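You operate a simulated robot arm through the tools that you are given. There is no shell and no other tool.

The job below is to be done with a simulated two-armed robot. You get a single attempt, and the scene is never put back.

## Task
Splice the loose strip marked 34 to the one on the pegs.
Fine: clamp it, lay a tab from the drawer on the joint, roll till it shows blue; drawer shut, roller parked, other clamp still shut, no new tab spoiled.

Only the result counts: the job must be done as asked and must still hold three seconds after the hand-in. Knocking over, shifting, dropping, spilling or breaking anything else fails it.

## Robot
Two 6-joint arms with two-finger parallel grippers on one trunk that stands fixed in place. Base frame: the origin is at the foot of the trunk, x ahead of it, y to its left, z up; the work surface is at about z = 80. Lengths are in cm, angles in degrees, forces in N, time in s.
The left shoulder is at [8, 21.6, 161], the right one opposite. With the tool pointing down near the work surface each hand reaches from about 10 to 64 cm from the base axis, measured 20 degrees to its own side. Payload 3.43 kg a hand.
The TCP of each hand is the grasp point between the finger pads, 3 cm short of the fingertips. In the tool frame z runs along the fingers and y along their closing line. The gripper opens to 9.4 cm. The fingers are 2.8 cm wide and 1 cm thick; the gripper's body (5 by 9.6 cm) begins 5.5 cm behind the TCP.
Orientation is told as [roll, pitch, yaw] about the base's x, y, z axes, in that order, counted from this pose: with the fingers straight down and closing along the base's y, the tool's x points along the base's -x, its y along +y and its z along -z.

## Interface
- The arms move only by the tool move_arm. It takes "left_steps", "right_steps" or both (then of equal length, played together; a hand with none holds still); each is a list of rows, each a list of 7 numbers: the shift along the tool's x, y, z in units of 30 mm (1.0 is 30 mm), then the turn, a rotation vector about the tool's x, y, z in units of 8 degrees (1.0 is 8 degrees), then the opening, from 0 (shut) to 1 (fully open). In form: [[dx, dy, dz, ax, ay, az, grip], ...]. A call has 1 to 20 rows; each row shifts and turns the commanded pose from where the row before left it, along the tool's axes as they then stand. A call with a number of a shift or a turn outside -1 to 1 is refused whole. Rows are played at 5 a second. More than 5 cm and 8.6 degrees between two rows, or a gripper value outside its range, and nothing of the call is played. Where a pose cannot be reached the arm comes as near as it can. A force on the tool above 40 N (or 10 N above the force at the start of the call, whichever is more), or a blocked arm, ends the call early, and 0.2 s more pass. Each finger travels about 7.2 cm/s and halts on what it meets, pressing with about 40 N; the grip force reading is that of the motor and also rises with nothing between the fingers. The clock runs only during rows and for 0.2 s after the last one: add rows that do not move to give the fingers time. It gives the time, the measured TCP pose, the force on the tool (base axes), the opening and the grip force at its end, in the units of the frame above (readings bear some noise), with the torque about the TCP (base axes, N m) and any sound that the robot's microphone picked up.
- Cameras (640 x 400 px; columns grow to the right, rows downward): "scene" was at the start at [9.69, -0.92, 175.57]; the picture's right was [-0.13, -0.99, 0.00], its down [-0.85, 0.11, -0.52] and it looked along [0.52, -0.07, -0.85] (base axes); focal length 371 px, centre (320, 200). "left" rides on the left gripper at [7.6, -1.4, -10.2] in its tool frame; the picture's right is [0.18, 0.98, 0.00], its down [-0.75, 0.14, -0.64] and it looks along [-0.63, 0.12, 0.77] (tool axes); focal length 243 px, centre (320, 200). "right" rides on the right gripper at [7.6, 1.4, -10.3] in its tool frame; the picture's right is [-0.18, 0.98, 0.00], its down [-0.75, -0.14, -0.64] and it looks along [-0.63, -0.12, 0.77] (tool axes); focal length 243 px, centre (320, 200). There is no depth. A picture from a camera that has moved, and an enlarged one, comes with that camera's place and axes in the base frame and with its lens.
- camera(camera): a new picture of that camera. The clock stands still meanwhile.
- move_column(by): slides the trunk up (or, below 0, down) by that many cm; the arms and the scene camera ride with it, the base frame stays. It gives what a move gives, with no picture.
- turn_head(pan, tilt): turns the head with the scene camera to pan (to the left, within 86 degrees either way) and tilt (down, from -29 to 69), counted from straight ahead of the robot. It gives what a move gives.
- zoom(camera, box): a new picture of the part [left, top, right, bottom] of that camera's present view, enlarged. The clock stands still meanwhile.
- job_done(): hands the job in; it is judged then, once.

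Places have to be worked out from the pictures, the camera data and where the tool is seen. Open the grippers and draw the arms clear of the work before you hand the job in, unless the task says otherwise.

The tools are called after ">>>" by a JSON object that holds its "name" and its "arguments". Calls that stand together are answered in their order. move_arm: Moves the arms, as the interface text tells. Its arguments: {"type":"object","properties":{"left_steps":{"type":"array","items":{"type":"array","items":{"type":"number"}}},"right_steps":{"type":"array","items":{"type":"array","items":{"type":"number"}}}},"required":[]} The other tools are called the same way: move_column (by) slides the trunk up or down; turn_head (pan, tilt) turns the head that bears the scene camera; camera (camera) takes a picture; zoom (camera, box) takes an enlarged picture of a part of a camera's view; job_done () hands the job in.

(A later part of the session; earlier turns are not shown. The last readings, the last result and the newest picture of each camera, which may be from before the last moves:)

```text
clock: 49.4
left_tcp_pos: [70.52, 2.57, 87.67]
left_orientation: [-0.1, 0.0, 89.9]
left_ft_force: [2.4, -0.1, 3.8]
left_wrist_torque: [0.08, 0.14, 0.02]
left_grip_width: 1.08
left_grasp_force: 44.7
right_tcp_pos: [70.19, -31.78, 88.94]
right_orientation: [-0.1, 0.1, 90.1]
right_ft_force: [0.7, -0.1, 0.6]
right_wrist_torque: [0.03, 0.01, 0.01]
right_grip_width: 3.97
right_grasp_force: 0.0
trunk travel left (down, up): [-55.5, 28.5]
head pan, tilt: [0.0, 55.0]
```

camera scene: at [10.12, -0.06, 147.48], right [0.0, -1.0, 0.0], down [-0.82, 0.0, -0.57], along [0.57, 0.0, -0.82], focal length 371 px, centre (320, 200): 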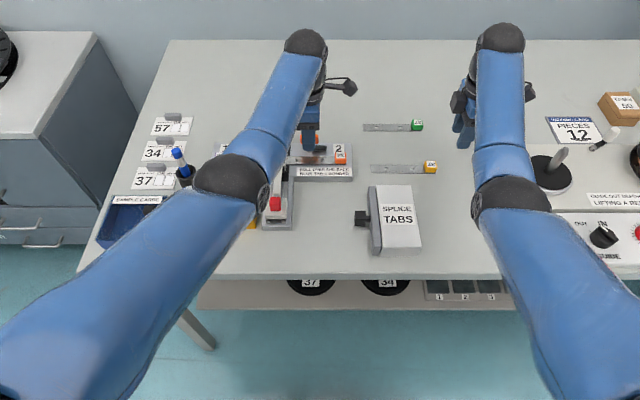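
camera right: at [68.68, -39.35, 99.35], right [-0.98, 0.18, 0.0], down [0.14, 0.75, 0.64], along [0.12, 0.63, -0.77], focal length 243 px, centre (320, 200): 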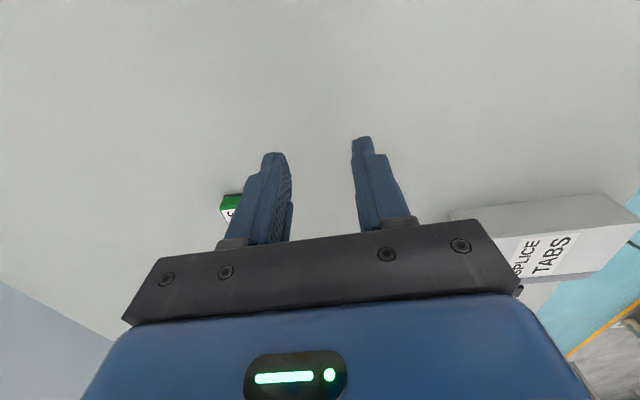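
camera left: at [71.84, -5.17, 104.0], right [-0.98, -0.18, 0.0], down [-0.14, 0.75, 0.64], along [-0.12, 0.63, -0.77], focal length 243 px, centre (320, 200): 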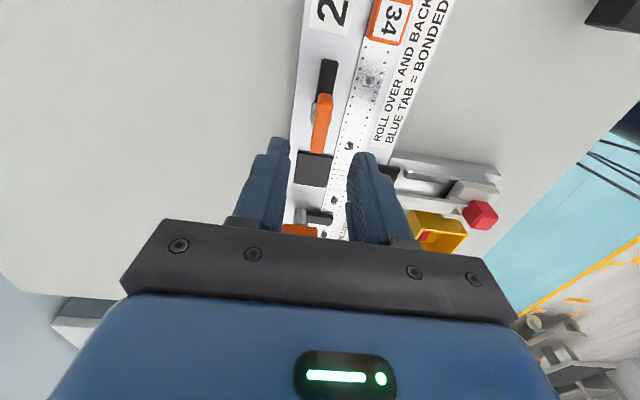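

Lever gripped (1.08 cm). I turn it clockwise 24° and check torque and picture.

>>> {"name": "move_arm", "arguments": {"left_steps": [[0, 0, 0, 0, 0, 0.5, 0], [0, 0, 0, 0, 0, 0.5, 0], [0, 0, 0, 0, 0, 1, 0], [0, 0, 0, 0, 0, 1, 0], [0, 0, 0, 0, 0, 0, 0]]}}

>>> {"name": "zoom", "arguments": {"camera": "scene", "box": [265, 90, 360, 180]}}

```text
clock: 50.6
left_tcp_pos: [70.68, 2.42, 87.5]
left_orientation: [-0.1, 0.0, 65.9]
left_ft_force: [6.1, -0.9, 4.5]
left_wrist_torque: [-0.49, 0.24, -0.05]
left_grip_width: 1.07
left_grasp_force: 44.2
right_tcp_pos: [70.15, -31.82, 88.84]
right_orientation: [0.0, -0.1, 90.0]
right_ft_force: [0.3, 0.3, 0.2]
right_wrist_torque: [0.02, 0.0, -0.03]
right_grip_width: 3.95
right_grasp_force: 0.1
trunk travel left (down, up): [-55.5, 28.5]
head pan, tilt: [0.0, 55.0]
```

```text
4.44 times, centred on (312, 135) of scene
camera zoom: at [10.2, -0.06, 147.47], right [0.0, -1.0, 0.0], down [-0.82, 0.0, -0.57], along [0.57, 0.0, -0.82], focal length 1649 px, centre (353, 489)
```

zoom: 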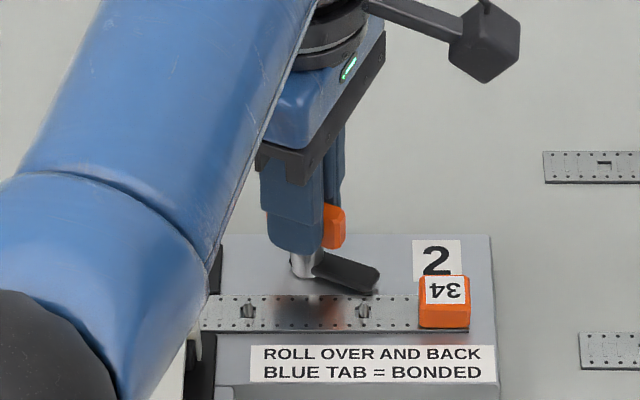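

The bar swings with the lever and forces stay small. I continue another 32°.

>>> {"name": "move_arm", "arguments": {"left_steps": [[0, 0, 0, 0, 0, 1, 0], [0, 0, 0, 0, 0, 1, 0], [0, 0, 0, 0, 0, 1, 0], [0, 0, 0, 0, 0, 1, 0], [0, 0, 0, 0, 0, 0, 0]]}}

>>> {"name": "zoom", "arguments": {"camera": "scene", "box": [265, 90, 360, 180]}}

```text
clock: 51.8
left_tcp_pos: [70.48, 2.52, 87.59]
left_orientation: [0.0, -0.2, 34.0]
left_ft_force: [13.0, -3.3, 11.3]
left_wrist_torque: [-0.64, 1.03, 0.01]
left_grip_width: 1.11
left_grasp_force: 44.7
right_tcp_pos: [70.2, -31.89, 88.87]
right_orientation: [0.0, 0.0, 90.1]
right_ft_force: [0.7, 0.7, 0.4]
right_wrist_torque: [-0.05, 0.0, 0.0]
right_grip_width: 3.93
right_grasp_force: 0.0
trunk travel left (down, up): [-55.5, 28.5]
head pan, tilt: [0.0, 55.0]
```

```text
4.44 times, centred on (312, 135) of scene
camera zoom: at [10.24, -0.1, 147.47], right [0.0, -1.0, 0.0], down [-0.82, 0.0, -0.57], along [0.57, 0.0, -0.82], focal length 1649 px, centre (353, 489)
```

zoom: 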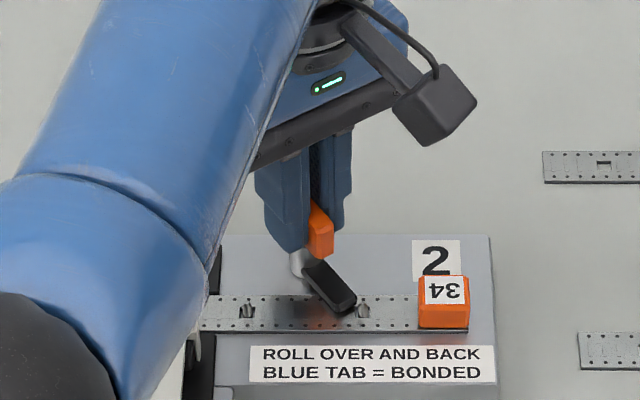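

The bar is now at about 56° of its swing. Side force is 13 N, suggesting the post is slightly further out, so I add about 0.1 cm in +x while turning another 16°.

>>> {"name": "move_arm", "arguments": {"left_steps": [[-0.03, -0.02, 0, 0, 0, 1, 0], [0, 0, 0, 0, 0, 1, 0], [0, 0, 0, 0, 0, 0, 0]]}}

>>> {"name": "zoom", "arguments": {"camera": "scene", "box": [265, 90, 360, 180]}}

```text
clock: 52.6
left_tcp_pos: [70.58, 2.46, 87.53]
left_orientation: [-0.1, -0.1, 18.0]
left_ft_force: [4.8, -1.5, 9.2]
left_wrist_torque: [0.06, -0.61, -0.01]
left_grip_width: 1.08
left_grasp_force: 44.9
right_tcp_pos: [70.03, -31.74, 89.0]
right_orientation: [-0.1, 0.0, 90.1]
right_ft_force: [0.0, -0.4, -0.3]
right_wrist_torque: [0.05, -0.03, 0.01]
right_grip_width: 3.94
right_grasp_force: 0.1
trunk travel left (down, up): [-55.5, 28.5]
head pan, tilt: [0.0, 55.0]
```

```text
4.44 times, centred on (312, 135) of scene
camera zoom: at [10.05, -0.11, 147.48], right [0.0, -1.0, 0.0], down [-0.82, 0.0, -0.57], along [0.57, 0.0, -0.82], focal length 1649 px, centre (353, 489)
```

zoom: 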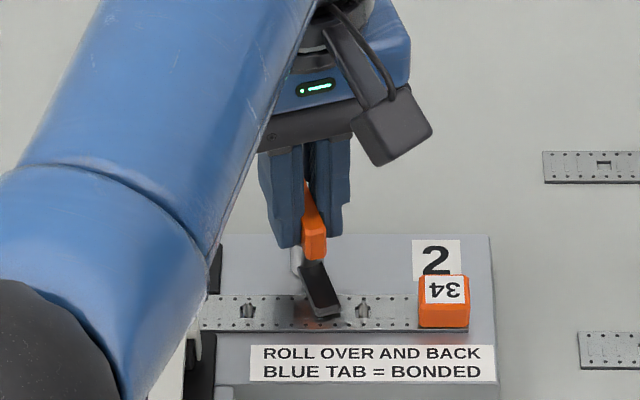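

Force dropped to 5 N. I finish the remaining 18°.

>>> {"name": "move_arm", "arguments": {"left_steps": [[0, 0, 0, 0, 0, 1, 0], [0, 0, 0, 0, 0, 1, 0], [0, 0, 0, 0, 0, 0.25, 0], [0, 0, 0, 0, 0, 0, 0]]}}

>>> {"name": "zoom", "arguments": {"camera": "scene", "box": [265, 90, 360, 180]}}

```text
clock: 53.6
left_tcp_pos: [70.57, 2.45, 87.42]
left_orientation: [-0.1, -0.1, -0.2]
left_ft_force: [5.5, -3.2, 8.7]
left_wrist_torque: [-0.12, -0.61, 0.02]
left_grip_width: 1.07
left_grasp_force: 44.4
right_tcp_pos: [70.08, -31.79, 88.9]
right_orientation: [-0.1, 0.0, 90.1]
right_ft_force: [0.2, 0.5, 0.5]
right_wrist_torque: [-0.03, 0.01, 0.0]
right_grip_width: 3.96
right_grasp_force: 0.1
trunk travel left (down, up): [-55.5, 28.5]
head pan, tilt: [0.0, 55.0]
```

```text
4.44 times, centred on (312, 135) of scene
camera zoom: at [10.09, -0.13, 147.48], right [0.0, -1.0, 0.0], down [-0.82, 0.0, -0.57], along [0.57, 0.0, -0.82], focal length 1649 px, centre (353, 489)
```

zoom: 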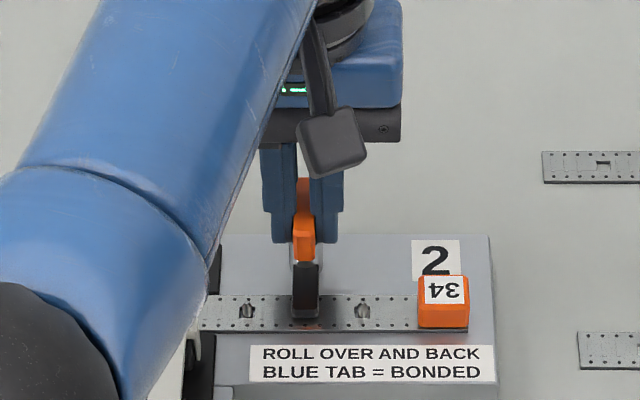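

The bar now lies squarely over the strip. I open the left fingers and raise the trunk to compare clamp 2 with clamp 1.

>>> {"name": "move_arm", "arguments": {"left_steps": [[0, 0, 0, 0, 0, 0, 0.15], [0, 0, 0, 0, 0, 0, 0.35], [0, 0, 0, 0, 0, 0, 0.35], [0, 0, 0, 0, 0, 0, 0.35]]}}

>>> {"name": "move_column", "arguments": {"by": 7}}

>>> {"name": "camera", "arguments": {"camera": "scene"}}

```text
clock: 54.6
left_tcp_pos: [70.44, 2.6, 87.46]
left_orientation: [0.0, 0.0, -0.1]
left_ft_force: [0.1, -0.3, -0.7]
left_wrist_torque: [-0.02, 0.03, 0.02]
left_grip_width: 3.29
left_grasp_force: 0.1
right_tcp_pos: [70.17, -31.72, 88.89]
right_orientation: [-0.2, 0.1, 90.1]
right_ft_force: [0.1, 0.3, -0.1]
right_wrist_torque: [0.01, -0.03, 0.01]
right_grip_width: 3.93
right_grasp_force: 0.0
trunk travel left (down, up): [-55.5, 28.5]
head pan, tilt: [0.0, 55.0]
```

```text
clock: 55.7
left_tcp_pos: [70.54, 2.5, 94.47]
left_orientation: [0.0, 0.0, 0.0]
left_ft_force: [0.8, -0.5, 0.1]
left_wrist_torque: [-0.01, -0.01, 0.03]
left_grip_width: 3.3
left_grasp_force: 0.1
right_tcp_pos: [70.08, -31.75, 95.92]
right_orientation: [0.0, -0.1, 90.1]
right_ft_force: [0.3, 0.0, -0.4]
right_wrist_torque: [-0.01, 0.01, -0.01]
right_grip_width: 3.94
right_grasp_force: 0.0
trunk travel left (down, up): [-62.5, 21.5]
head pan, tilt: [0.0, 55.0]
```

```text
taken
camera scene: at [10.17, -0.06, 154.47], right [0.0, -1.0, 0.0], down [-0.82, 0.0, -0.57], along [0.57, 0.0, -0.82], focal length 371 px, centre (320, 200)
```

scene: 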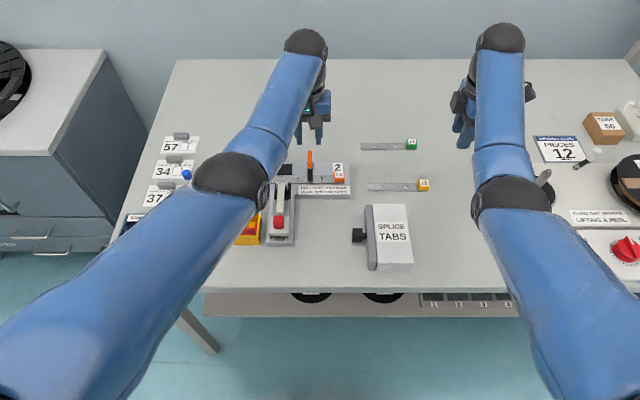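

Clamp 2 is over the strip. I raise the trunk 8 cm and withdraw the left hand to the left so the jig can be inspected.

>>> {"name": "move_column", "arguments": {"by": 8}}

>>> {"name": "move_arm", "arguments": {"left_steps": [[0.217, 0.98, 0.1, 0, 0, 0, 0.35], [0.217, 0.98, 0.1, 0, 0, 0, 0.35], [0.217, 0.98, 0.1, 0, 0, 0, 0.35], [0.217, 0.98, 0.1, 0, 0, 0, 0.35], [0.217, 0.98, 0.1, 0, 0, 0, 0.35], [0.217, 0.98, 0.1, 0, 0, 0, 0.35], [0.217, 0.98, 0.1, 0, 0, 0, 0.35], [0.217, 0.98, 0.1, 0, 0, 0, 0.35], [0.217, 0.98, 0.1, 0, 0, 0, 0.35], [0.217, 0.98, 0, 0, 0, 0, 0.35], [0, 0, 0, 0, 0, 0, 0.35]]}}

>>> {"name": "zoom", "arguments": {"camera": "scene", "box": [215, 150, 355, 240]}}

```text
clock: 56.8
left_tcp_pos: [70.58, 2.49, 102.55]
left_orientation: [-0.1, -0.1, 0.0]
left_ft_force: [0.8, 0.7, -0.9]
left_wrist_torque: [-0.01, -0.04, 0.0]
left_grip_width: 3.29
left_grasp_force: 0.1
right_tcp_pos: [70.09, -31.74, 103.87]
right_orientation: [-0.2, 0.0, 90.1]
right_ft_force: [-0.2, -0.4, 0.0]
right_wrist_torque: [0.02, 0.0, -0.01]
right_grip_width: 3.96
right_grasp_force: 0.2
trunk travel left (down, up): [-70.5, 13.5]
head pan, tilt: [0.0, 55.0]
```

```text
clock: 59.2
left_tcp_pos: [64.0, 31.99, 99.77]
left_orientation: [0.1, -0.1, 0.0]
left_ft_force: [0.2, 0.1, 0.4]
left_wrist_torque: [0.0, -0.02, -0.02]
left_grip_width: 3.28
left_grasp_force: 0.1
right_tcp_pos: [70.18, -31.77, 103.93]
right_orientation: [-0.1, 0.0, 90.2]
right_ft_force: [0.1, -0.4, 0.5]
right_wrist_torque: [-0.02, -0.02, 0.01]
right_grip_width: 3.96
right_grasp_force: 0.2
trunk travel left (down, up): [-70.5, 13.5]
head pan, tilt: [0.0, 55.0]
```

```text
4.44 times, centred on (285, 195) of scene
camera zoom: at [10.16, -0.08, 162.47], right [0.0, -1.0, 0.0], down [-0.82, 0.0, -0.57], along [0.57, 0.0, -0.82], focal length 1649 px, centre (476, 222)
```

zoom: 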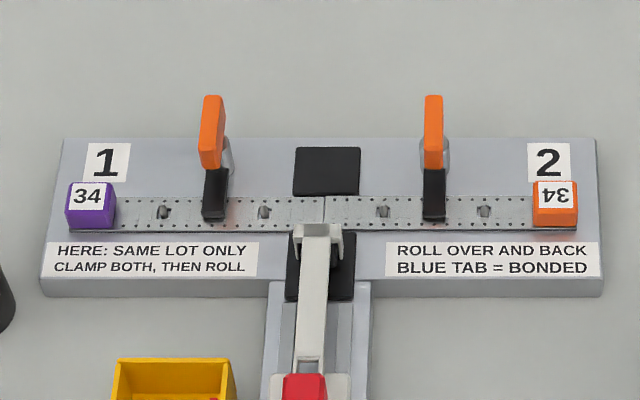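

Both clamps now look the same. I zoom in tight to compare clamp 1 and clamp 2 and check the joint.

>>> {"name": "zoom", "arguments": {"camera": "scene", "box": [250, 165, 330, 215]}}

>>> {"name": "camera", "arguments": {"camera": "scene"}}

>>> {"name": "camera", "arguments": {"camera": "right"}}

```text
8.00 times, centred on (290, 190) of scene
camera zoom: at [10.16, -0.08, 162.47], right [0.0, -1.0, 0.0], down [-0.82, 0.0, -0.57], along [0.57, 0.0, -0.82], focal length 2968 px, centre (560, 280)
```

zoom: 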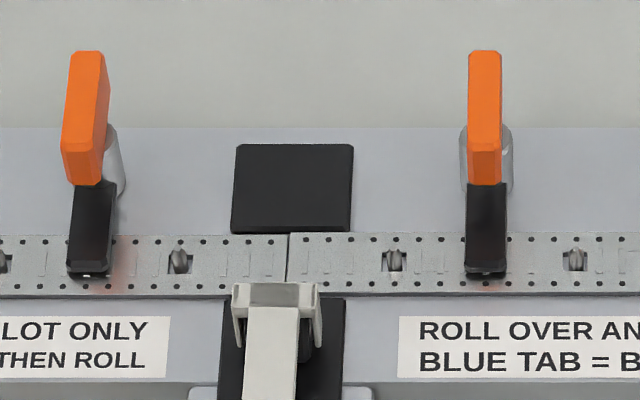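

```text
taken
camera scene: at [10.16, -0.08, 162.47], right [0.0, -1.0, 0.0], down [-0.82, 0.0, -0.57], along [0.57, 0.0, -0.82], focal length 371 px, centre (320, 200)
```

scene: 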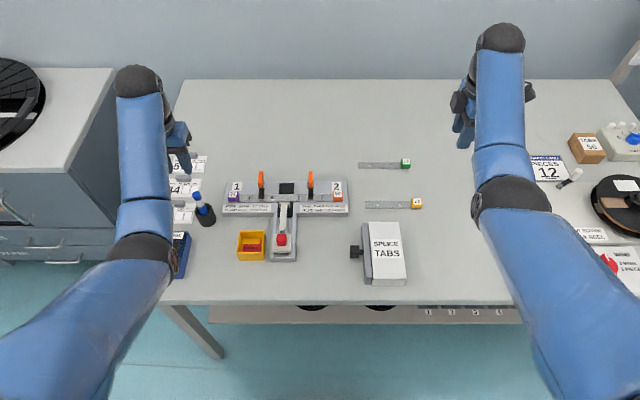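

```text
taken
camera right: at [68.71, -39.37, 114.32], right [-0.98, 0.18, 0.0], down [0.14, 0.75, 0.64], along [0.12, 0.63, -0.77], focal length 243 px, centre (320, 200)
```

right: 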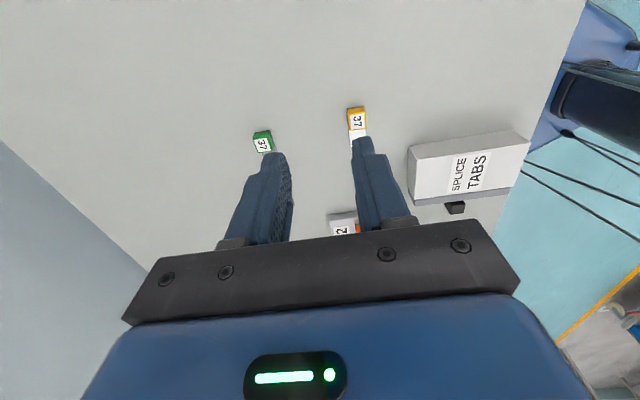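

Clamp 2 is fully over and the joint sits at about (66.97, 8.93). Now the drawer: I zoom on the box and its knob.

>>> {"name": "zoom", "arguments": {"camera": "scene", "box": [340, 210, 420, 295]}}

>>> {"name": "zoom", "arguments": {"camera": "scene", "box": [230, 190, 310, 270]}}

```text
4.71 times, centred on (380, 252) of scene
camera zoom: at [10.16, -0.08, 162.47], right [0.0, -1.0, 0.0], down [-0.82, 0.0, -0.57], along [0.57, 0.0, -0.82], focal length 1746 px, centre (38, -47)
```

zoom: 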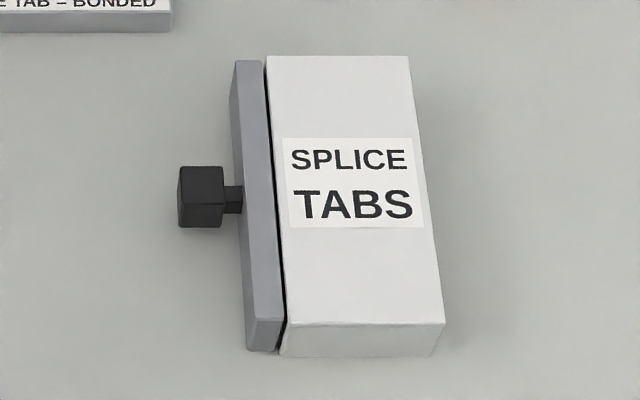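

```text
5.00 times, centred on (270, 230) of scene
camera zoom: at [10.16, -0.08, 162.47], right [0.0, -1.0, 0.0], down [-0.82, 0.0, -0.57], along [0.57, 0.0, -0.82], focal length 1855 px, centre (570, 50)
```

zoom: 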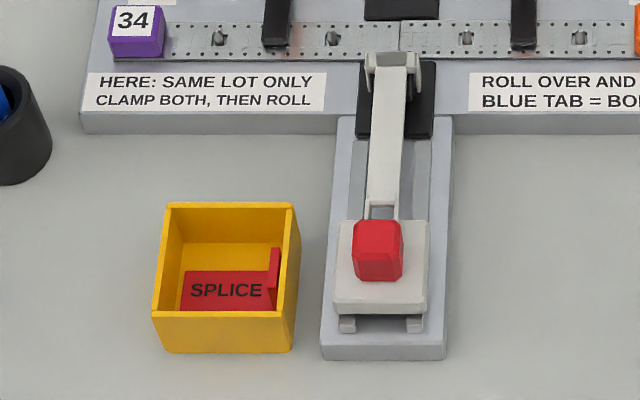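

Box: x 43.5 to 58.4, top z≈84. The knob is centred at about (51.4, -8.4), z 80.4 to 83.1, so the drawer pulls out toward +y. I bring the right hand above the knob.

>>> {"name": "move_arm", "arguments": {"right_steps": [[-0.878, 0.696, 0.478, 0, 0, 0, 0.42], [-0.878, 0.696, 0.478, 0, 0, 0, 0.42], [-0.878, 0.696, 0.478, 0, 0, 0, 0.42], [-0.878, 0.696, 0.478, 0, 0, 0, 0.42], [-0.878, 0.696, 0.478, 0, 0, 0, 0.42], [-0.878, 0.696, 0.478, 0, 0, 0, 0.42], [-0.878, 0.696, 0.478, 0, 0, 0, 0.42], [-0.878, 0.696, 0.478, 0, 0, 0, 0.42], [-0.878, 0.696, 0.478, 0, 0, 0, 0.42], [0, 0, 0, 0, 0, 0, 0.42]]}}

>>> {"name": "camera", "arguments": {"camera": "right"}}

>>> {"name": "camera", "arguments": {"camera": "scene"}}

```text
clock: 61.4
left_tcp_pos: [64.04, 31.81, 99.88]
left_orientation: [-0.1, 0.0, 0.0]
left_ft_force: [-0.2, -0.2, 0.0]
left_wrist_torque: [0.03, -0.04, -0.02]
left_grip_width: 3.28
left_grasp_force: 0.1
right_tcp_pos: [51.15, -7.98, 90.91]
right_orientation: [-0.1, 0.0, 90.1]
right_ft_force: [0.6, 0.1, 0.6]
right_wrist_torque: [0.0, 0.01, -0.05]
right_grip_width: 3.94
right_grasp_force: 0.1
trunk travel left (down, up): [-70.5, 13.5]
head pan, tilt: [0.0, 55.0]
```

```text
taken
camera right: at [49.75, -15.54, 101.44], right [-0.98, 0.18, 0.0], down [0.14, 0.75, 0.64], along [0.12, 0.63, -0.77], focal length 243 px, centre (320, 200)
```

right: 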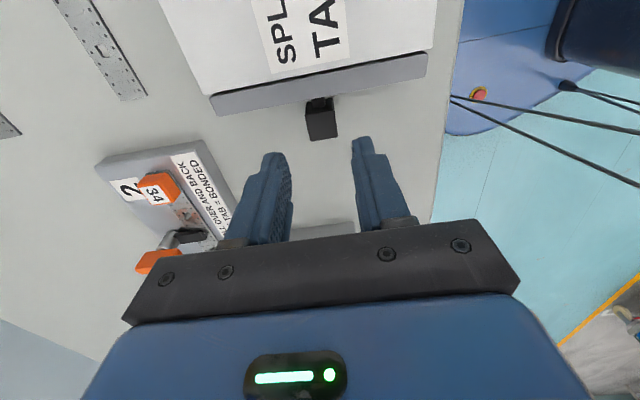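

```text
taken
camera scene: at [10.17, -0.07, 162.47], right [0.0, -1.0, 0.0], down [-0.82, 0.0, -0.57], along [0.57, 0.0, -0.82], focal length 371 px, centre (320, 200)
```

scene: 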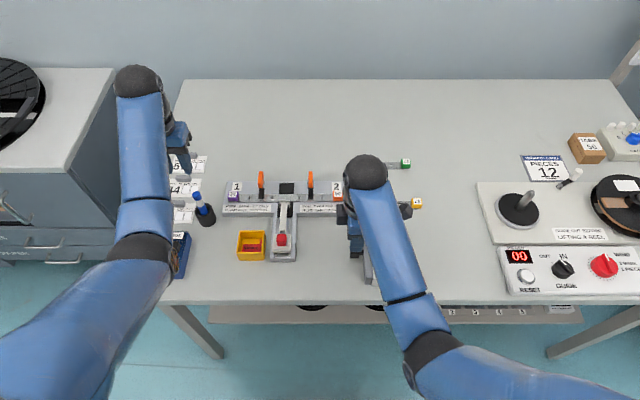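

I zoom on the knob in the right camera to centre on it.

>>> {"name": "zoom", "arguments": {"camera": "right", "box": [280, 70, 360, 160]}}

```text
4.44 times, centred on (320, 115) of right
camera zoom: at [49.75, -15.54, 101.44], right [-0.98, 0.18, 0.0], down [0.14, 0.75, 0.64], along [0.12, 0.63, -0.77], focal length 1078 px, centre (320, 578)
```

zoom: 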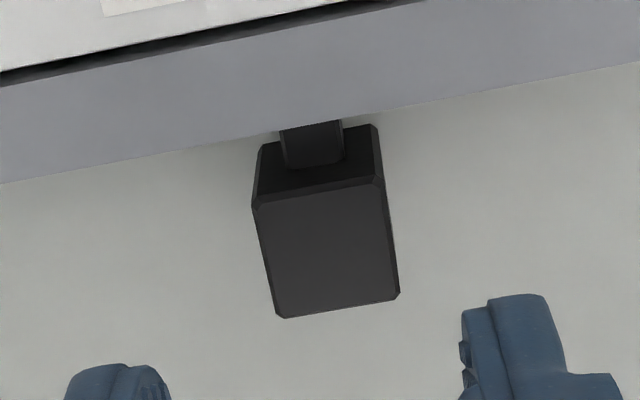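

The knob centre is (51.0, -7.95), almost exactly under the hand. I lower the arm to z≈84 and grip it.

>>> {"name": "move_arm", "arguments": {"right_steps": [[0, 0.03, 0.8, 0, 0, 0, 0.42], [0, 0, 0.8, 0, 0, 0, 0.42], [0, 0, 0.7, 0, 0, 0, 0.42], [0, 0, 0, 0, 0, 0, 0.42], [0, 0, 0, 0, 0, 0, 0.2], [0, 0, 0, 0, 0, 0, 0], [0, 0, 0, 0, 0, 0, 0]]}}

>>> {"name": "camera", "arguments": {"camera": "right"}}

```text
clock: 63.0
left_tcp_pos: [64.07, 31.89, 99.8]
left_orientation: [0.1, 0.0, 0.0]
left_ft_force: [1.3, 0.1, -0.8]
left_wrist_torque: [0.05, 0.0, -0.01]
left_grip_width: 3.31
left_grasp_force: 0.0
right_tcp_pos: [51.02, -8.09, 83.97]
right_orientation: [0.0, 0.1, 90.1]
right_ft_force: [-2.0, 0.6, -3.6]
right_wrist_torque: [0.07, -0.02, -0.03]
right_grip_width: 2.62
right_grasp_force: 45.1
trunk travel left (down, up): [-70.5, 13.5]
head pan, tilt: [0.0, 55.0]
```

```text
taken
camera right: at [49.58, -15.56, 94.39], right [-0.98, 0.18, 0.0], down [0.14, 0.75, 0.64], along [0.12, 0.63, -0.77], focal length 243 px, centre (320, 200)
```

right: 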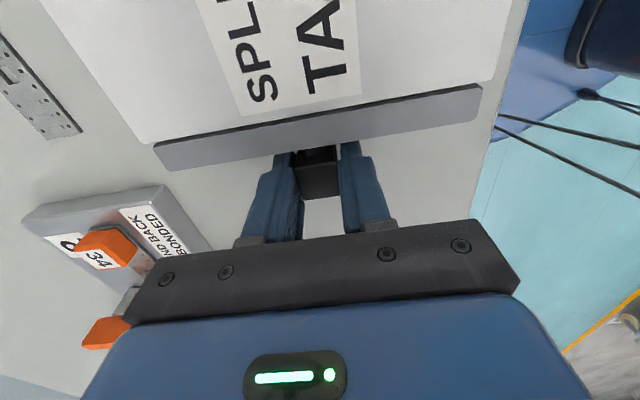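

Knob gripped (2.62 cm). I pull the drawer out 2 cm in +y first, watching the force.

>>> {"name": "move_arm", "arguments": {"right_steps": [[-0.22, 0, 0, 0, 0, 0, 0], [-0.22, 0, 0, 0, 0, 0, 0], [-0.22, 0, 0, 0, 0, 0, 0], [0, 0, 0, 0, 0, 0, 0]]}}

>>> {"name": "camera", "arguments": {"camera": "right"}}

```text
clock: 64.0
left_tcp_pos: [64.19, 31.9, 99.82]
left_orientation: [0.0, 0.0, 0.0]
left_ft_force: [1.1, 0.4, -0.2]
left_wrist_torque: [0.01, -0.03, -0.02]
left_grip_width: 3.29
left_grasp_force: 0.1
right_tcp_pos: [51.02, -6.25, 84.04]
right_orientation: [0.2, 0.1, 90.1]
right_ft_force: [-9.4, -0.9, -14.8]
right_wrist_torque: [0.16, -0.02, -0.11]
right_grip_width: 2.61
right_grasp_force: 45.0
trunk travel left (down, up): [-70.5, 13.5]
head pan, tilt: [0.0, 55.0]
```

```text
taken
camera right: at [49.6, -13.76, 94.4], right [-0.98, 0.18, 0.0], down [0.14, 0.75, 0.64], along [0.12, 0.63, -0.77], focal length 243 px, centre (320, 200)
```

right: 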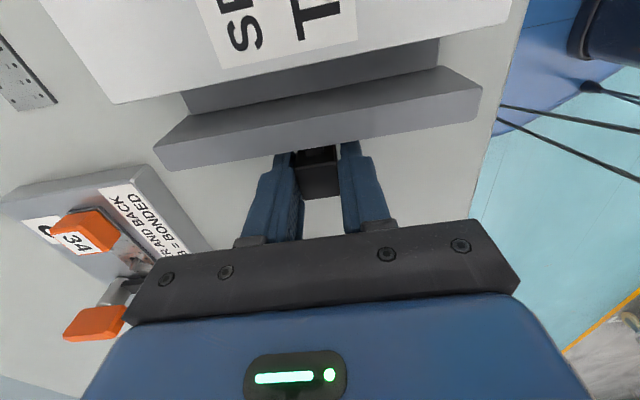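

The drawer slides freely. There is some sideways load (-9 N x, -15 N z), so I relax the hand slightly down and in x while pulling 2 cm more.

>>> {"name": "move_arm", "arguments": {"right_steps": [[-0.22, 0.03, 0.03, 0, 0, 0, 0], [-0.22, 0, 0, 0, 0, 0, 0], [-0.22, 0, 0, 0, 0, 0, 0], [0, 0, 0, 0, 0, 0, 0]]}}

>>> {"name": "camera", "arguments": {"camera": "right"}}

>>> {"name": "camera", "arguments": {"camera": "scene"}}

```text
clock: 65.0
left_tcp_pos: [64.05, 31.9, 99.77]
left_orientation: [0.0, -0.1, 0.1]
left_ft_force: [0.3, -0.3, 0.0]
left_wrist_torque: [-0.01, 0.0, 0.02]
left_grip_width: 3.29
left_grasp_force: 0.0
right_tcp_pos: [50.95, -4.24, 84.02]
right_orientation: [0.0, 0.0, 90.0]
right_ft_force: [-11.3, -0.5, -8.9]
right_wrist_torque: [-0.11, 0.07, -0.16]
right_grip_width: 2.59
right_grasp_force: 45.3
trunk travel left (down, up): [-70.5, 13.5]
head pan, tilt: [0.0, 55.0]
```

```text
taken
camera right: at [49.58, -11.76, 94.39], right [-0.98, 0.18, 0.0], down [0.14, 0.75, 0.64], along [0.12, 0.63, -0.77], focal length 243 px, centre (320, 200)
```

right: 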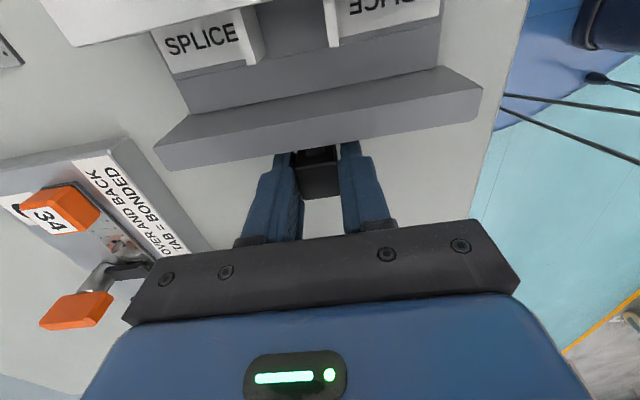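

```text
taken
camera scene: at [10.02, -0.05, 162.48], right [0.0, -1.0, 0.0], down [-0.82, 0.0, -0.57], along [0.57, 0.0, -0.82], focal length 371 px, centre (320, 200)
```

scene: 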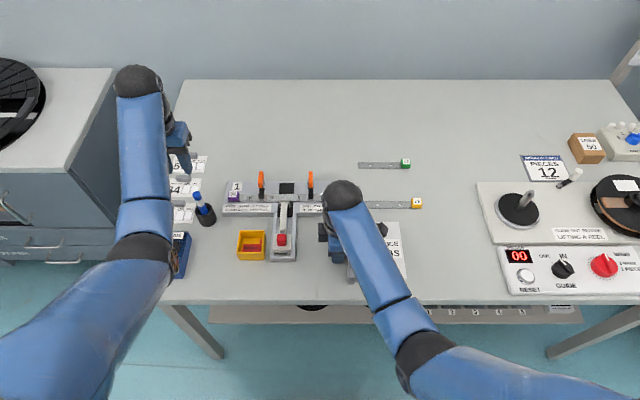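

Two white tabs are visible in the drawer, their grip fins facing the middle. I pull about 2 cm more.

>>> {"name": "move_arm", "arguments": {"right_steps": [[-0.22, 0.04, 0.02, 0, 0, 0, 0], [-0.22, 0, 0, 0, 0, 0, 0], [-0.22, 0, 0, 0, 0, 0, 0], [0, 0, 0, 0, 0, 0, 0]]}}

>>> {"name": "zoom", "arguments": {"camera": "right", "box": [140, 0, 540, 200]}}

```text
clock: 66.0
left_tcp_pos: [63.96, 31.9, 99.89]
left_orientation: [0.0, -0.1, 0.0]
left_ft_force: [0.3, 0.6, 0.1]
left_wrist_torque: [0.02, -0.04, 0.0]
left_grip_width: 3.32
left_grasp_force: 0.0
right_tcp_pos: [50.95, -2.28, 83.92]
right_orientation: [-0.2, 0.0, 90.1]
right_ft_force: [-8.1, -0.6, -3.9]
right_wrist_torque: [-0.13, -0.05, -0.13]
right_grip_width: 2.61
right_grasp_force: 44.9
trunk travel left (down, up): [-70.5, 13.5]
head pan, tilt: [0.0, 55.0]
```

```text
1.60 times, centred on (340, 100) of right
camera zoom: at [49.56, -9.74, 94.39], right [-0.98, 0.18, 0.0], down [0.14, 0.75, 0.64], along [0.12, 0.63, -0.77], focal length 388 px, centre (288, 360)
```

zoom: 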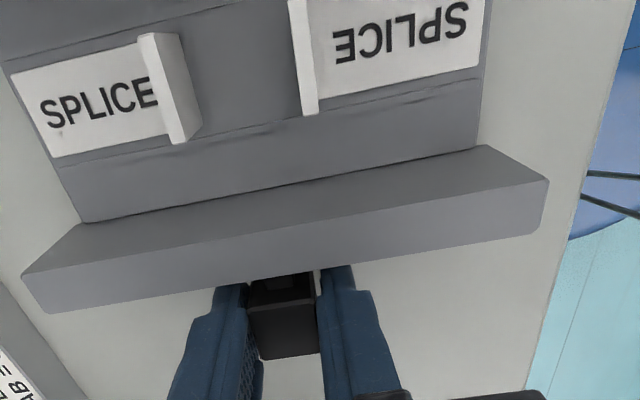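

Two fresh tabs lie on the drawer shelf, fins toward the middle. I release the knob, lift off, and move the right hand aside to see the drawer from the head camera.

>>> {"name": "move_arm", "arguments": {"right_steps": [[0, 0, 0, 0, 0, 0, 0.3], [0, 0, 0, 0, 0, 0, 0.42], [0, 0, -0.8, 0, 0, 0, 0.42], [0, 0, -0.8, 0, 0, 0, 0.42], [0, 0, -0.7, 0, 0, 0, 0.42], [0, 0, 0, 0, 0, 0, 0.42]]}}

>>> {"name": "camera", "arguments": {"camera": "right"}}

```text
clock: 67.4
left_tcp_pos: [64.08, 31.86, 99.71]
left_orientation: [0.0, 0.1, 0.1]
left_ft_force: [0.2, 0.2, 0.1]
left_wrist_torque: [0.01, 0.01, 0.0]
left_grip_width: 3.3
left_grasp_force: 0.1
right_tcp_pos: [51.05, -2.24, 90.81]
right_orientation: [-0.1, 0.0, 90.1]
right_ft_force: [-0.2, 0.3, -0.2]
right_wrist_torque: [0.0, -0.03, 0.0]
right_grip_width: 3.95
right_grasp_force: 0.0
trunk travel left (down, up): [-70.5, 13.5]
head pan, tilt: [0.0, 55.0]
```

```text
taken
camera right: at [49.65, -9.72, 101.27], right [-0.98, 0.18, 0.0], down [0.14, 0.75, 0.64], along [0.12, 0.63, -0.77], focal length 243 px, centre (320, 200)
```

right: 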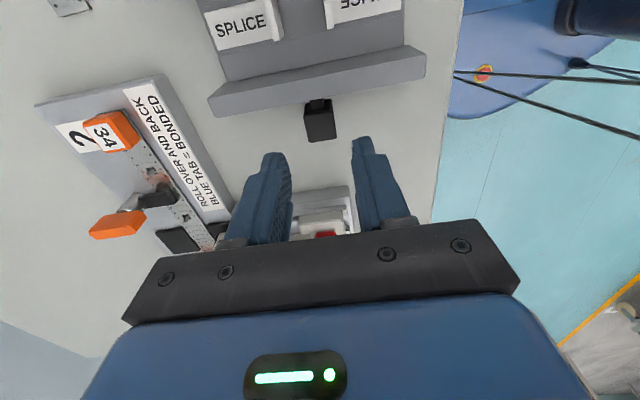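

The drawer stays open. I swing the right hand away to the right.

>>> {"name": "move_arm", "arguments": {"right_steps": [[0.99, -0.45, -0.1, 0, 0, 0, 0.42], [0.99, -0.45, -0.2, 0, 0, 0, 0.42], [0.99, -0.45, -0.2, 0, 0, 0, 0.42], [0.99, -0.45, -0.2, 0, 0, 0, 0.42], [0.99, -0.45, -0.2, 0, 0, 0, 0.42], [0.99, -0.45, -0.2, 0, 0, 0, 0.42], [0.99, -0.45, -0.2, 0, 0, 0, 0.42], [0.99, -0.45, -0.2, 0, 0, 0, 0.42], [0.99, -0.45, -0.2, 0, 0, 0, 0.42], [0.99, -0.45, -0.2, 0, 0, 0, 0.42], [0, 0, 0, 0, 0, 0, 0.42]]}}

>>> {"name": "camera", "arguments": {"camera": "scene"}}

>>> {"name": "zoom", "arguments": {"camera": "scene", "box": [310, 200, 420, 300]}}

```text
clock: 69.8
left_tcp_pos: [64.13, 31.9, 99.76]
left_orientation: [0.1, 0.0, -0.1]
left_ft_force: [-1.2, 0.4, 0.1]
left_wrist_torque: [-0.01, -0.02, 0.02]
left_grip_width: 3.28
left_grasp_force: 0.1
right_tcp_pos: [64.61, -31.76, 96.74]
right_orientation: [-0.1, 0.0, 90.1]
right_ft_force: [-0.1, -0.6, -0.1]
right_wrist_torque: [0.01, 0.03, -0.01]
right_grip_width: 3.91
right_grasp_force: 0.0
trunk travel left (down, up): [-70.5, 13.5]
head pan, tilt: [0.0, 55.0]
```

```text
taken
camera scene: at [10.13, -0.03, 162.47], right [0.0, -1.0, 0.0], down [-0.82, 0.0, -0.57], along [0.57, 0.0, -0.82], focal length 371 px, centre (320, 200)
```

scene: 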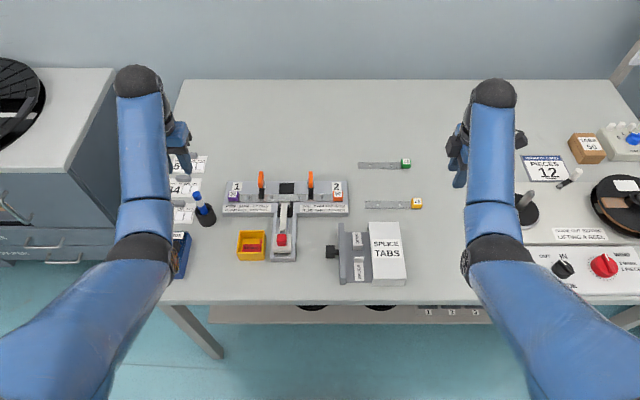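

```text
4.00 times, centred on (365, 250) of scene
camera zoom: at [10.13, -0.03, 162.47], right [0.0, -1.0, 0.0], down [-0.82, 0.0, -0.57], along [0.57, 0.0, -0.82], focal length 1484 px, centre (140, 0)
```

zoom: 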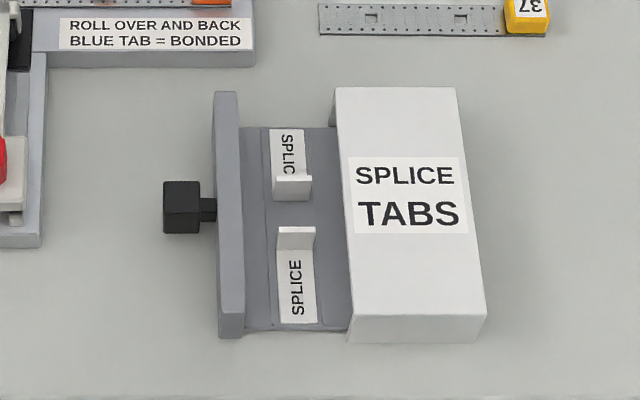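

Both tabs are fully exposed. The near tab, turned 90° clockwise, will lie across the joint with its fin on the right, like the used one in the bin. I zoom in for exact fin measurements.

>>> {"name": "zoom", "arguments": {"camera": "scene", "box": [335, 225, 375, 290]}}

>>> {"name": "zoom", "arguments": {"camera": "scene", "box": [340, 250, 370, 286]}}

>>> {"name": "zoom", "arguments": {"camera": "scene", "box": [230, 230, 270, 262]}}

```text
6.15 times, centred on (355, 258) of scene
camera zoom: at [10.13, -0.03, 162.47], right [0.0, -1.0, 0.0], down [-0.82, 0.0, -0.57], along [0.57, 0.0, -0.82], focal length 2284 px, centre (105, -154)
```

zoom: 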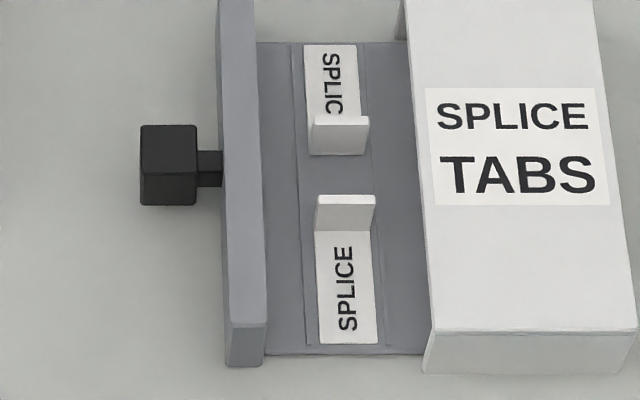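

```text
11.11 times, centred on (355, 268) of scene
camera zoom: at [10.13, -0.03, 162.47], right [0.0, -1.0, 0.0], down [-0.82, 0.0, -0.57], along [0.57, 0.0, -0.82], focal length 4123 px, centre (-69, -556)
```

zoom: 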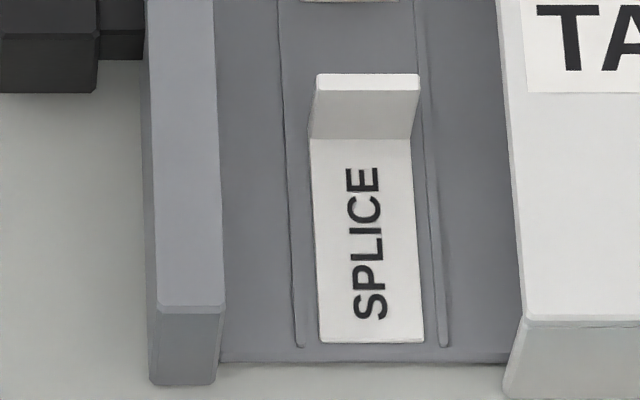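

```text
12.50 times, centred on (250, 246) of scene
camera zoom: at [10.13, -0.03, 162.47], right [0.0, -1.0, 0.0], down [-0.82, 0.0, -0.57], along [0.57, 0.0, -0.82], focal length 4638 px, centre (1195, -375)
```

zoom: 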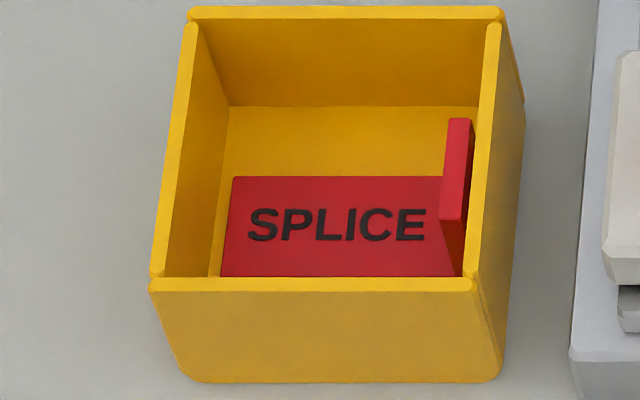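

Fin of the near tab: centre (49.0, -9.25), 2.2 wide in y, about 0.35 thick, top near z=83.5. I bring the left hand over to it at z≈94, well above everything.

>>> {"name": "move_arm", "arguments": {"left_steps": [[0.342, -0.99, 0.4, 0, 0, 0, 0.3], [0.342, -0.99, 0.4, 0, 0, 0, 0.3], [0.342, -0.99, 0.4, 0, 0, 0, 0.3], [0.342, -0.99, 0.4, 0, 0, 0, 0.3], [0.367, -0.975, 0.033, 0, 0, 0, 0.3], [0.367, -0.975, 0.033, 0, 0, 0, 0.3], [0.367, -0.975, 0.033, 0, 0, 0, 0.3], [0.367, -0.975, 0.033, 0, 0, 0, 0.3], [0.367, -0.975, 0.033, 0, 0, 0, 0.3], [0.367, -0.975, 0.033, 0, 0, 0, 0.3], [0.367, -0.975, 0.033, 0, 0, 0, 0.3], [0.367, -0.975, 0.033, 0, 0, 0, 0.3], [0.367, -0.975, 0.033, 0, 0, 0, 0.3], [0.367, -0.975, 0.033, 0, 0, 0, 0.3], [0, 0, 0, 0, 0, 0, 0.3]]}}

>>> {"name": "camera", "arguments": {"camera": "scene"}}

```text
clock: 73.0
left_tcp_pos: [48.95, -9.17, 93.97]
left_orientation: [0.0, 0.0, -0.1]
left_ft_force: [0.6, -0.1, 0.2]
left_wrist_torque: [-0.02, 0.06, 0.0]
left_grip_width: 2.82
left_grasp_force: 0.1
right_tcp_pos: [64.67, -31.78, 96.73]
right_orientation: [-0.2, 0.0, 90.0]
right_ft_force: [-0.6, -0.4, 1.2]
right_wrist_torque: [0.01, -0.02, -0.02]
right_grip_width: 3.96
right_grasp_force: 0.0
trunk travel left (down, up): [-70.5, 13.5]
head pan, tilt: [0.0, 55.0]
```

```text
taken
camera scene: at [10.15, -0.03, 162.47], right [0.0, -1.0, 0.0], down [-0.82, 0.0, -0.57], along [0.57, 0.0, -0.82], focal length 371 px, centre (320, 200)
```

scene: 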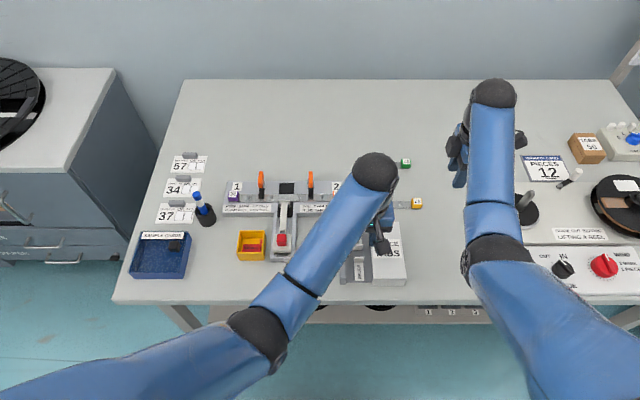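

Left hand is at (48.95, -9.17, 94). I rotate it +90° so the fingers close across the fin's thickness, and narrow the opening.

>>> {"name": "move_arm", "arguments": {"left_steps": [[0, 0, 0, 0, 0, -1, 0.2], [0, 0, 0, 0, 0, -1, 0.2], [0, 0, 0, 0, 0, -1, 0.2], [0, 0, 0, 0, 0, -1, 0.2], [0, 0, 0, 0, 0, -1, 0.2], [0, 0, 0, 0, 0, -1, 0.2], [0, 0, 0, 0, 0, -1, 0.2], [0, 0, 0, 0, 0, -1, 0.2], [0, 0, 0, 0, 0, -1, 0.2], [0, 0, 0, 0, 0, -1, 0.2], [0, 0, 0, 0, 0, -1, 0.2], [0, 0, 0, 0, 0, -0.25, 0.2], [0, 0, 0, 0, 0, 0, 0.2]]}}

>>> {"name": "camera", "arguments": {"camera": "left"}}

>>> {"name": "zoom", "arguments": {"camera": "left", "box": [240, 60, 400, 180]}}

```text
clock: 75.8
left_tcp_pos: [48.82, -9.17, 94.17]
left_orientation: [0.0, -0.1, 90.1]
left_ft_force: [0.1, -0.3, -0.2]
left_wrist_torque: [-0.01, 0.02, -0.02]
left_grip_width: 1.88
left_grasp_force: 0.0
right_tcp_pos: [64.49, -31.71, 96.6]
right_orientation: [0.0, 0.0, 90.1]
right_ft_force: [0.2, 0.5, -0.8]
right_wrist_torque: [-0.01, 0.0, -0.01]
right_grip_width: 3.94
right_grasp_force: 0.0
trunk travel left (down, up): [-70.5, 13.5]
head pan, tilt: [0.0, 55.0]
```

```text
taken
camera left: at [50.23, -16.88, 104.27], right [-0.98, -0.19, 0.0], down [-0.14, 0.75, 0.64], along [-0.12, 0.63, -0.77], focal length 243 px, centre (320, 200)
```

left: 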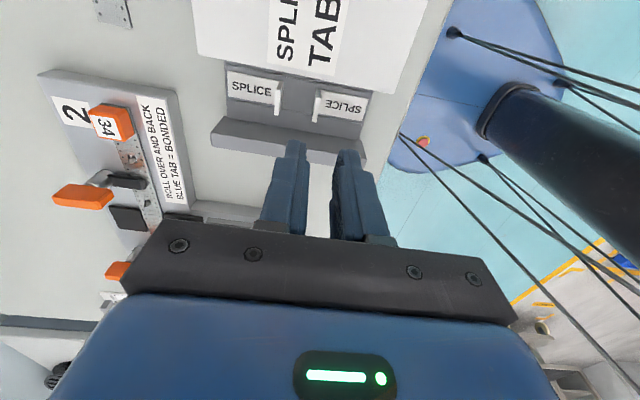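

```text
3.33 times, centred on (320, 120) of left
camera zoom: at [50.23, -16.88, 104.27], right [-0.98, -0.19, 0.0], down [-0.14, 0.75, 0.64], along [-0.12, 0.63, -0.77], focal length 809 px, centre (320, 467)
```

zoom: 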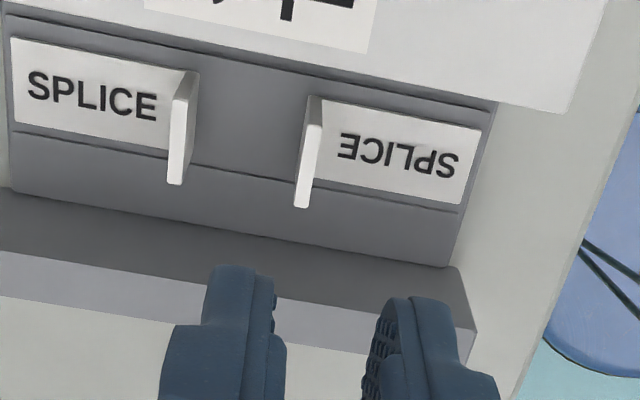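

Matching the two cameras puts the tab plate at z≈80.7, with the fin at (49.15, -9.32) and its top at z≈83. I shift +0.3 in x and -0.1 in y, then descend 7 cm and check.

>>> {"name": "move_arm", "arguments": {"left_steps": [[0.03, -0.1, 0, 0, 0, 0, 0.2], [0, 0, 0.8, 0, 0, 0, 0.2], [0, 0, 0.8, 0, 0, 0, 0.2], [0, 0, 0.7, 0, 0, 0, 0.2], [0, 0, 0, 0, 0, 0, 0.2]]}}

>>> {"name": "zoom", "arguments": {"camera": "left", "box": [240, 60, 400, 180]}}

>>> {"name": "zoom", "arguments": {"camera": "scene", "box": [320, 210, 410, 290]}}

```text
clock: 77.0
left_tcp_pos: [49.33, -9.3, 87.02]
left_orientation: [0.0, 0.1, 90.0]
left_ft_force: [0.5, -0.4, 1.0]
left_wrist_torque: [-0.01, -0.01, 0.02]
left_grip_width: 1.87
left_grasp_force: 0.1
right_tcp_pos: [64.54, -31.88, 96.63]
right_orientation: [-0.1, 0.0, 90.1]
right_ft_force: [-0.3, 0.4, -1.3]
right_wrist_torque: [0.01, 0.03, 0.0]
right_grip_width: 3.95
right_grasp_force: 0.0
trunk travel left (down, up): [-70.5, 13.5]
head pan, tilt: [0.0, 55.0]
```

```text
3.33 times, centred on (320, 120) of left
camera zoom: at [50.57, -16.99, 97.32], right [-0.98, -0.18, 0.0], down [-0.14, 0.75, 0.64], along [-0.12, 0.63, -0.77], focal length 809 px, centre (320, 467)
```

zoom: 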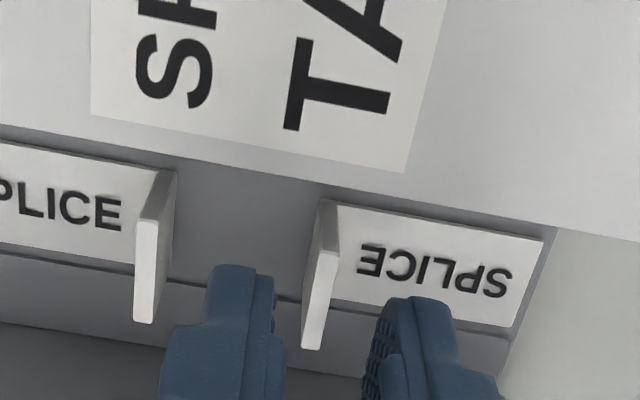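

```text
5.00 times, centred on (365, 250) of scene
camera zoom: at [10.14, -0.07, 162.47], right [0.0, -1.0, 0.0], down [-0.82, 0.0, -0.57], along [0.57, 0.0, -0.82], focal length 1855 px, centre (95, -50)
```

zoom: 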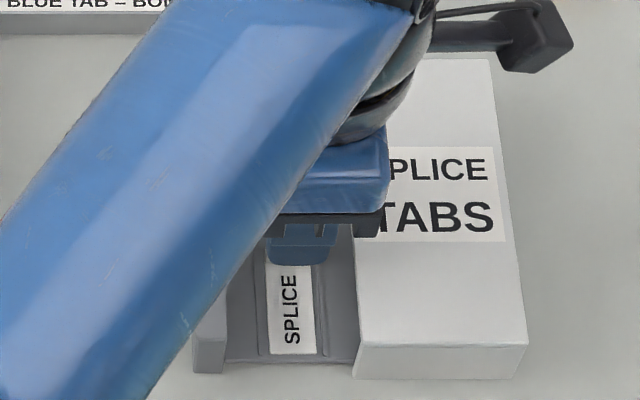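

The fin centre re-measures at (49.14, -9.33), within 1 mm of the hand. I lower 2.3 cm and close gently on the fin.

>>> {"name": "move_arm", "arguments": {"left_steps": [[0, 0, 0.4, 0, 0, 0, 0.2], [0, 0, 0.36, 0, 0, 0, 0.2], [0, 0, 0, 0, 0, 0, 0.2], [0, 0, 0, 0, 0, 0, 0.1], [0, 0, 0, 0, 0, 0, 0], [0, 0, 0, 0, 0, 0, 0]]}}

>>> {"name": "zoom", "arguments": {"camera": "left", "box": [240, 60, 400, 180]}}

```text
clock: 78.4
left_tcp_pos: [49.29, -9.16, 84.78]
left_orientation: [-0.2, 0.1, 90.0]
left_ft_force: [-0.1, 0.7, -0.8]
left_wrist_torque: [0.01, 0.04, 0.0]
left_grip_width: 0.24
left_grasp_force: 37.6
right_tcp_pos: [64.6, -31.75, 96.75]
right_orientation: [-0.1, 0.1, 90.1]
right_ft_force: [-0.2, -0.3, 0.0]
right_wrist_torque: [-0.02, -0.02, 0.03]
right_grip_width: 3.94
right_grasp_force: 0.0
trunk travel left (down, up): [-70.5, 13.5]
head pan, tilt: [0.0, 55.0]
```

```text
3.33 times, centred on (320, 120) of left
camera zoom: at [50.52, -16.94, 95.02], right [-0.98, -0.18, 0.0], down [-0.14, 0.75, 0.64], along [-0.12, 0.63, -0.77], focal length 809 px, centre (320, 467)
```

zoom: 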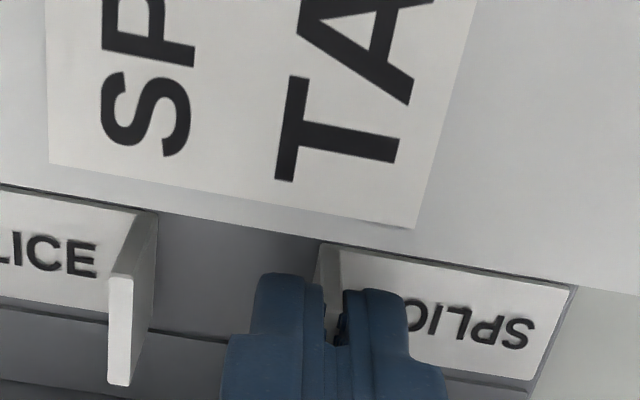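

The fingers stopped at 0.24 cm, consistent with the thin fin. I lift 3 cm gently to confirm the tab comes along.

>>> {"name": "move_arm", "arguments": {"left_steps": [[0, 0, -0.3, 0, 0, 0, 0], [0, 0, -0.4, 0, 0, 0, 0], [0, 0, -0.5, 0, 0, 0, 0], [0, 0, 0, 0, 0, 0, 0]]}}

>>> {"name": "zoom", "arguments": {"camera": "left", "box": [220, 40, 420, 190]}}

>>> {"name": "zoom", "arguments": {"camera": "scene", "box": [320, 210, 410, 290]}}

```text
clock: 79.4
left_tcp_pos: [49.32, -9.15, 88.6]
left_orientation: [0.0, 0.0, 90.0]
left_ft_force: [0.8, -0.1, -0.4]
left_wrist_torque: [0.01, -0.02, 0.02]
left_grip_width: 0.25
left_grasp_force: 37.2
right_tcp_pos: [64.66, -31.82, 96.57]
right_orientation: [-0.1, 0.0, 90.1]
right_ft_force: [0.5, 0.3, 0.3]
right_wrist_torque: [0.02, -0.04, 0.0]
right_grip_width: 3.94
right_grasp_force: 0.0
trunk travel left (down, up): [-70.5, 13.5]
head pan, tilt: [0.0, 55.0]
```

```text
2.67 times, centred on (320, 115) of left
camera zoom: at [50.55, -16.88, 98.7], right [-0.98, -0.18, 0.0], down [-0.14, 0.75, 0.64], along [-0.12, 0.63, -0.77], focal length 647 px, centre (320, 427)
```

zoom: 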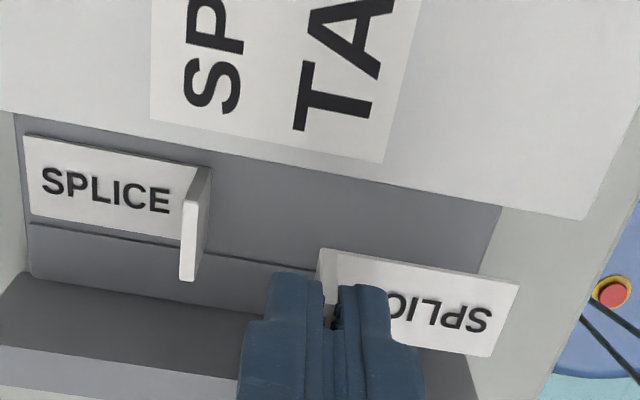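

```text
5.00 times, centred on (365, 250) of scene
camera zoom: at [10.15, -0.06, 162.47], right [0.0, -1.0, 0.0], down [-0.82, 0.0, -0.57], along [0.57, 0.0, -0.82], focal length 1855 px, centre (95, -50)
```

zoom: 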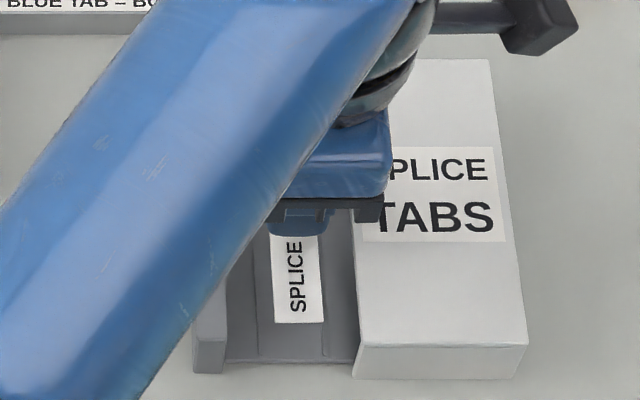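

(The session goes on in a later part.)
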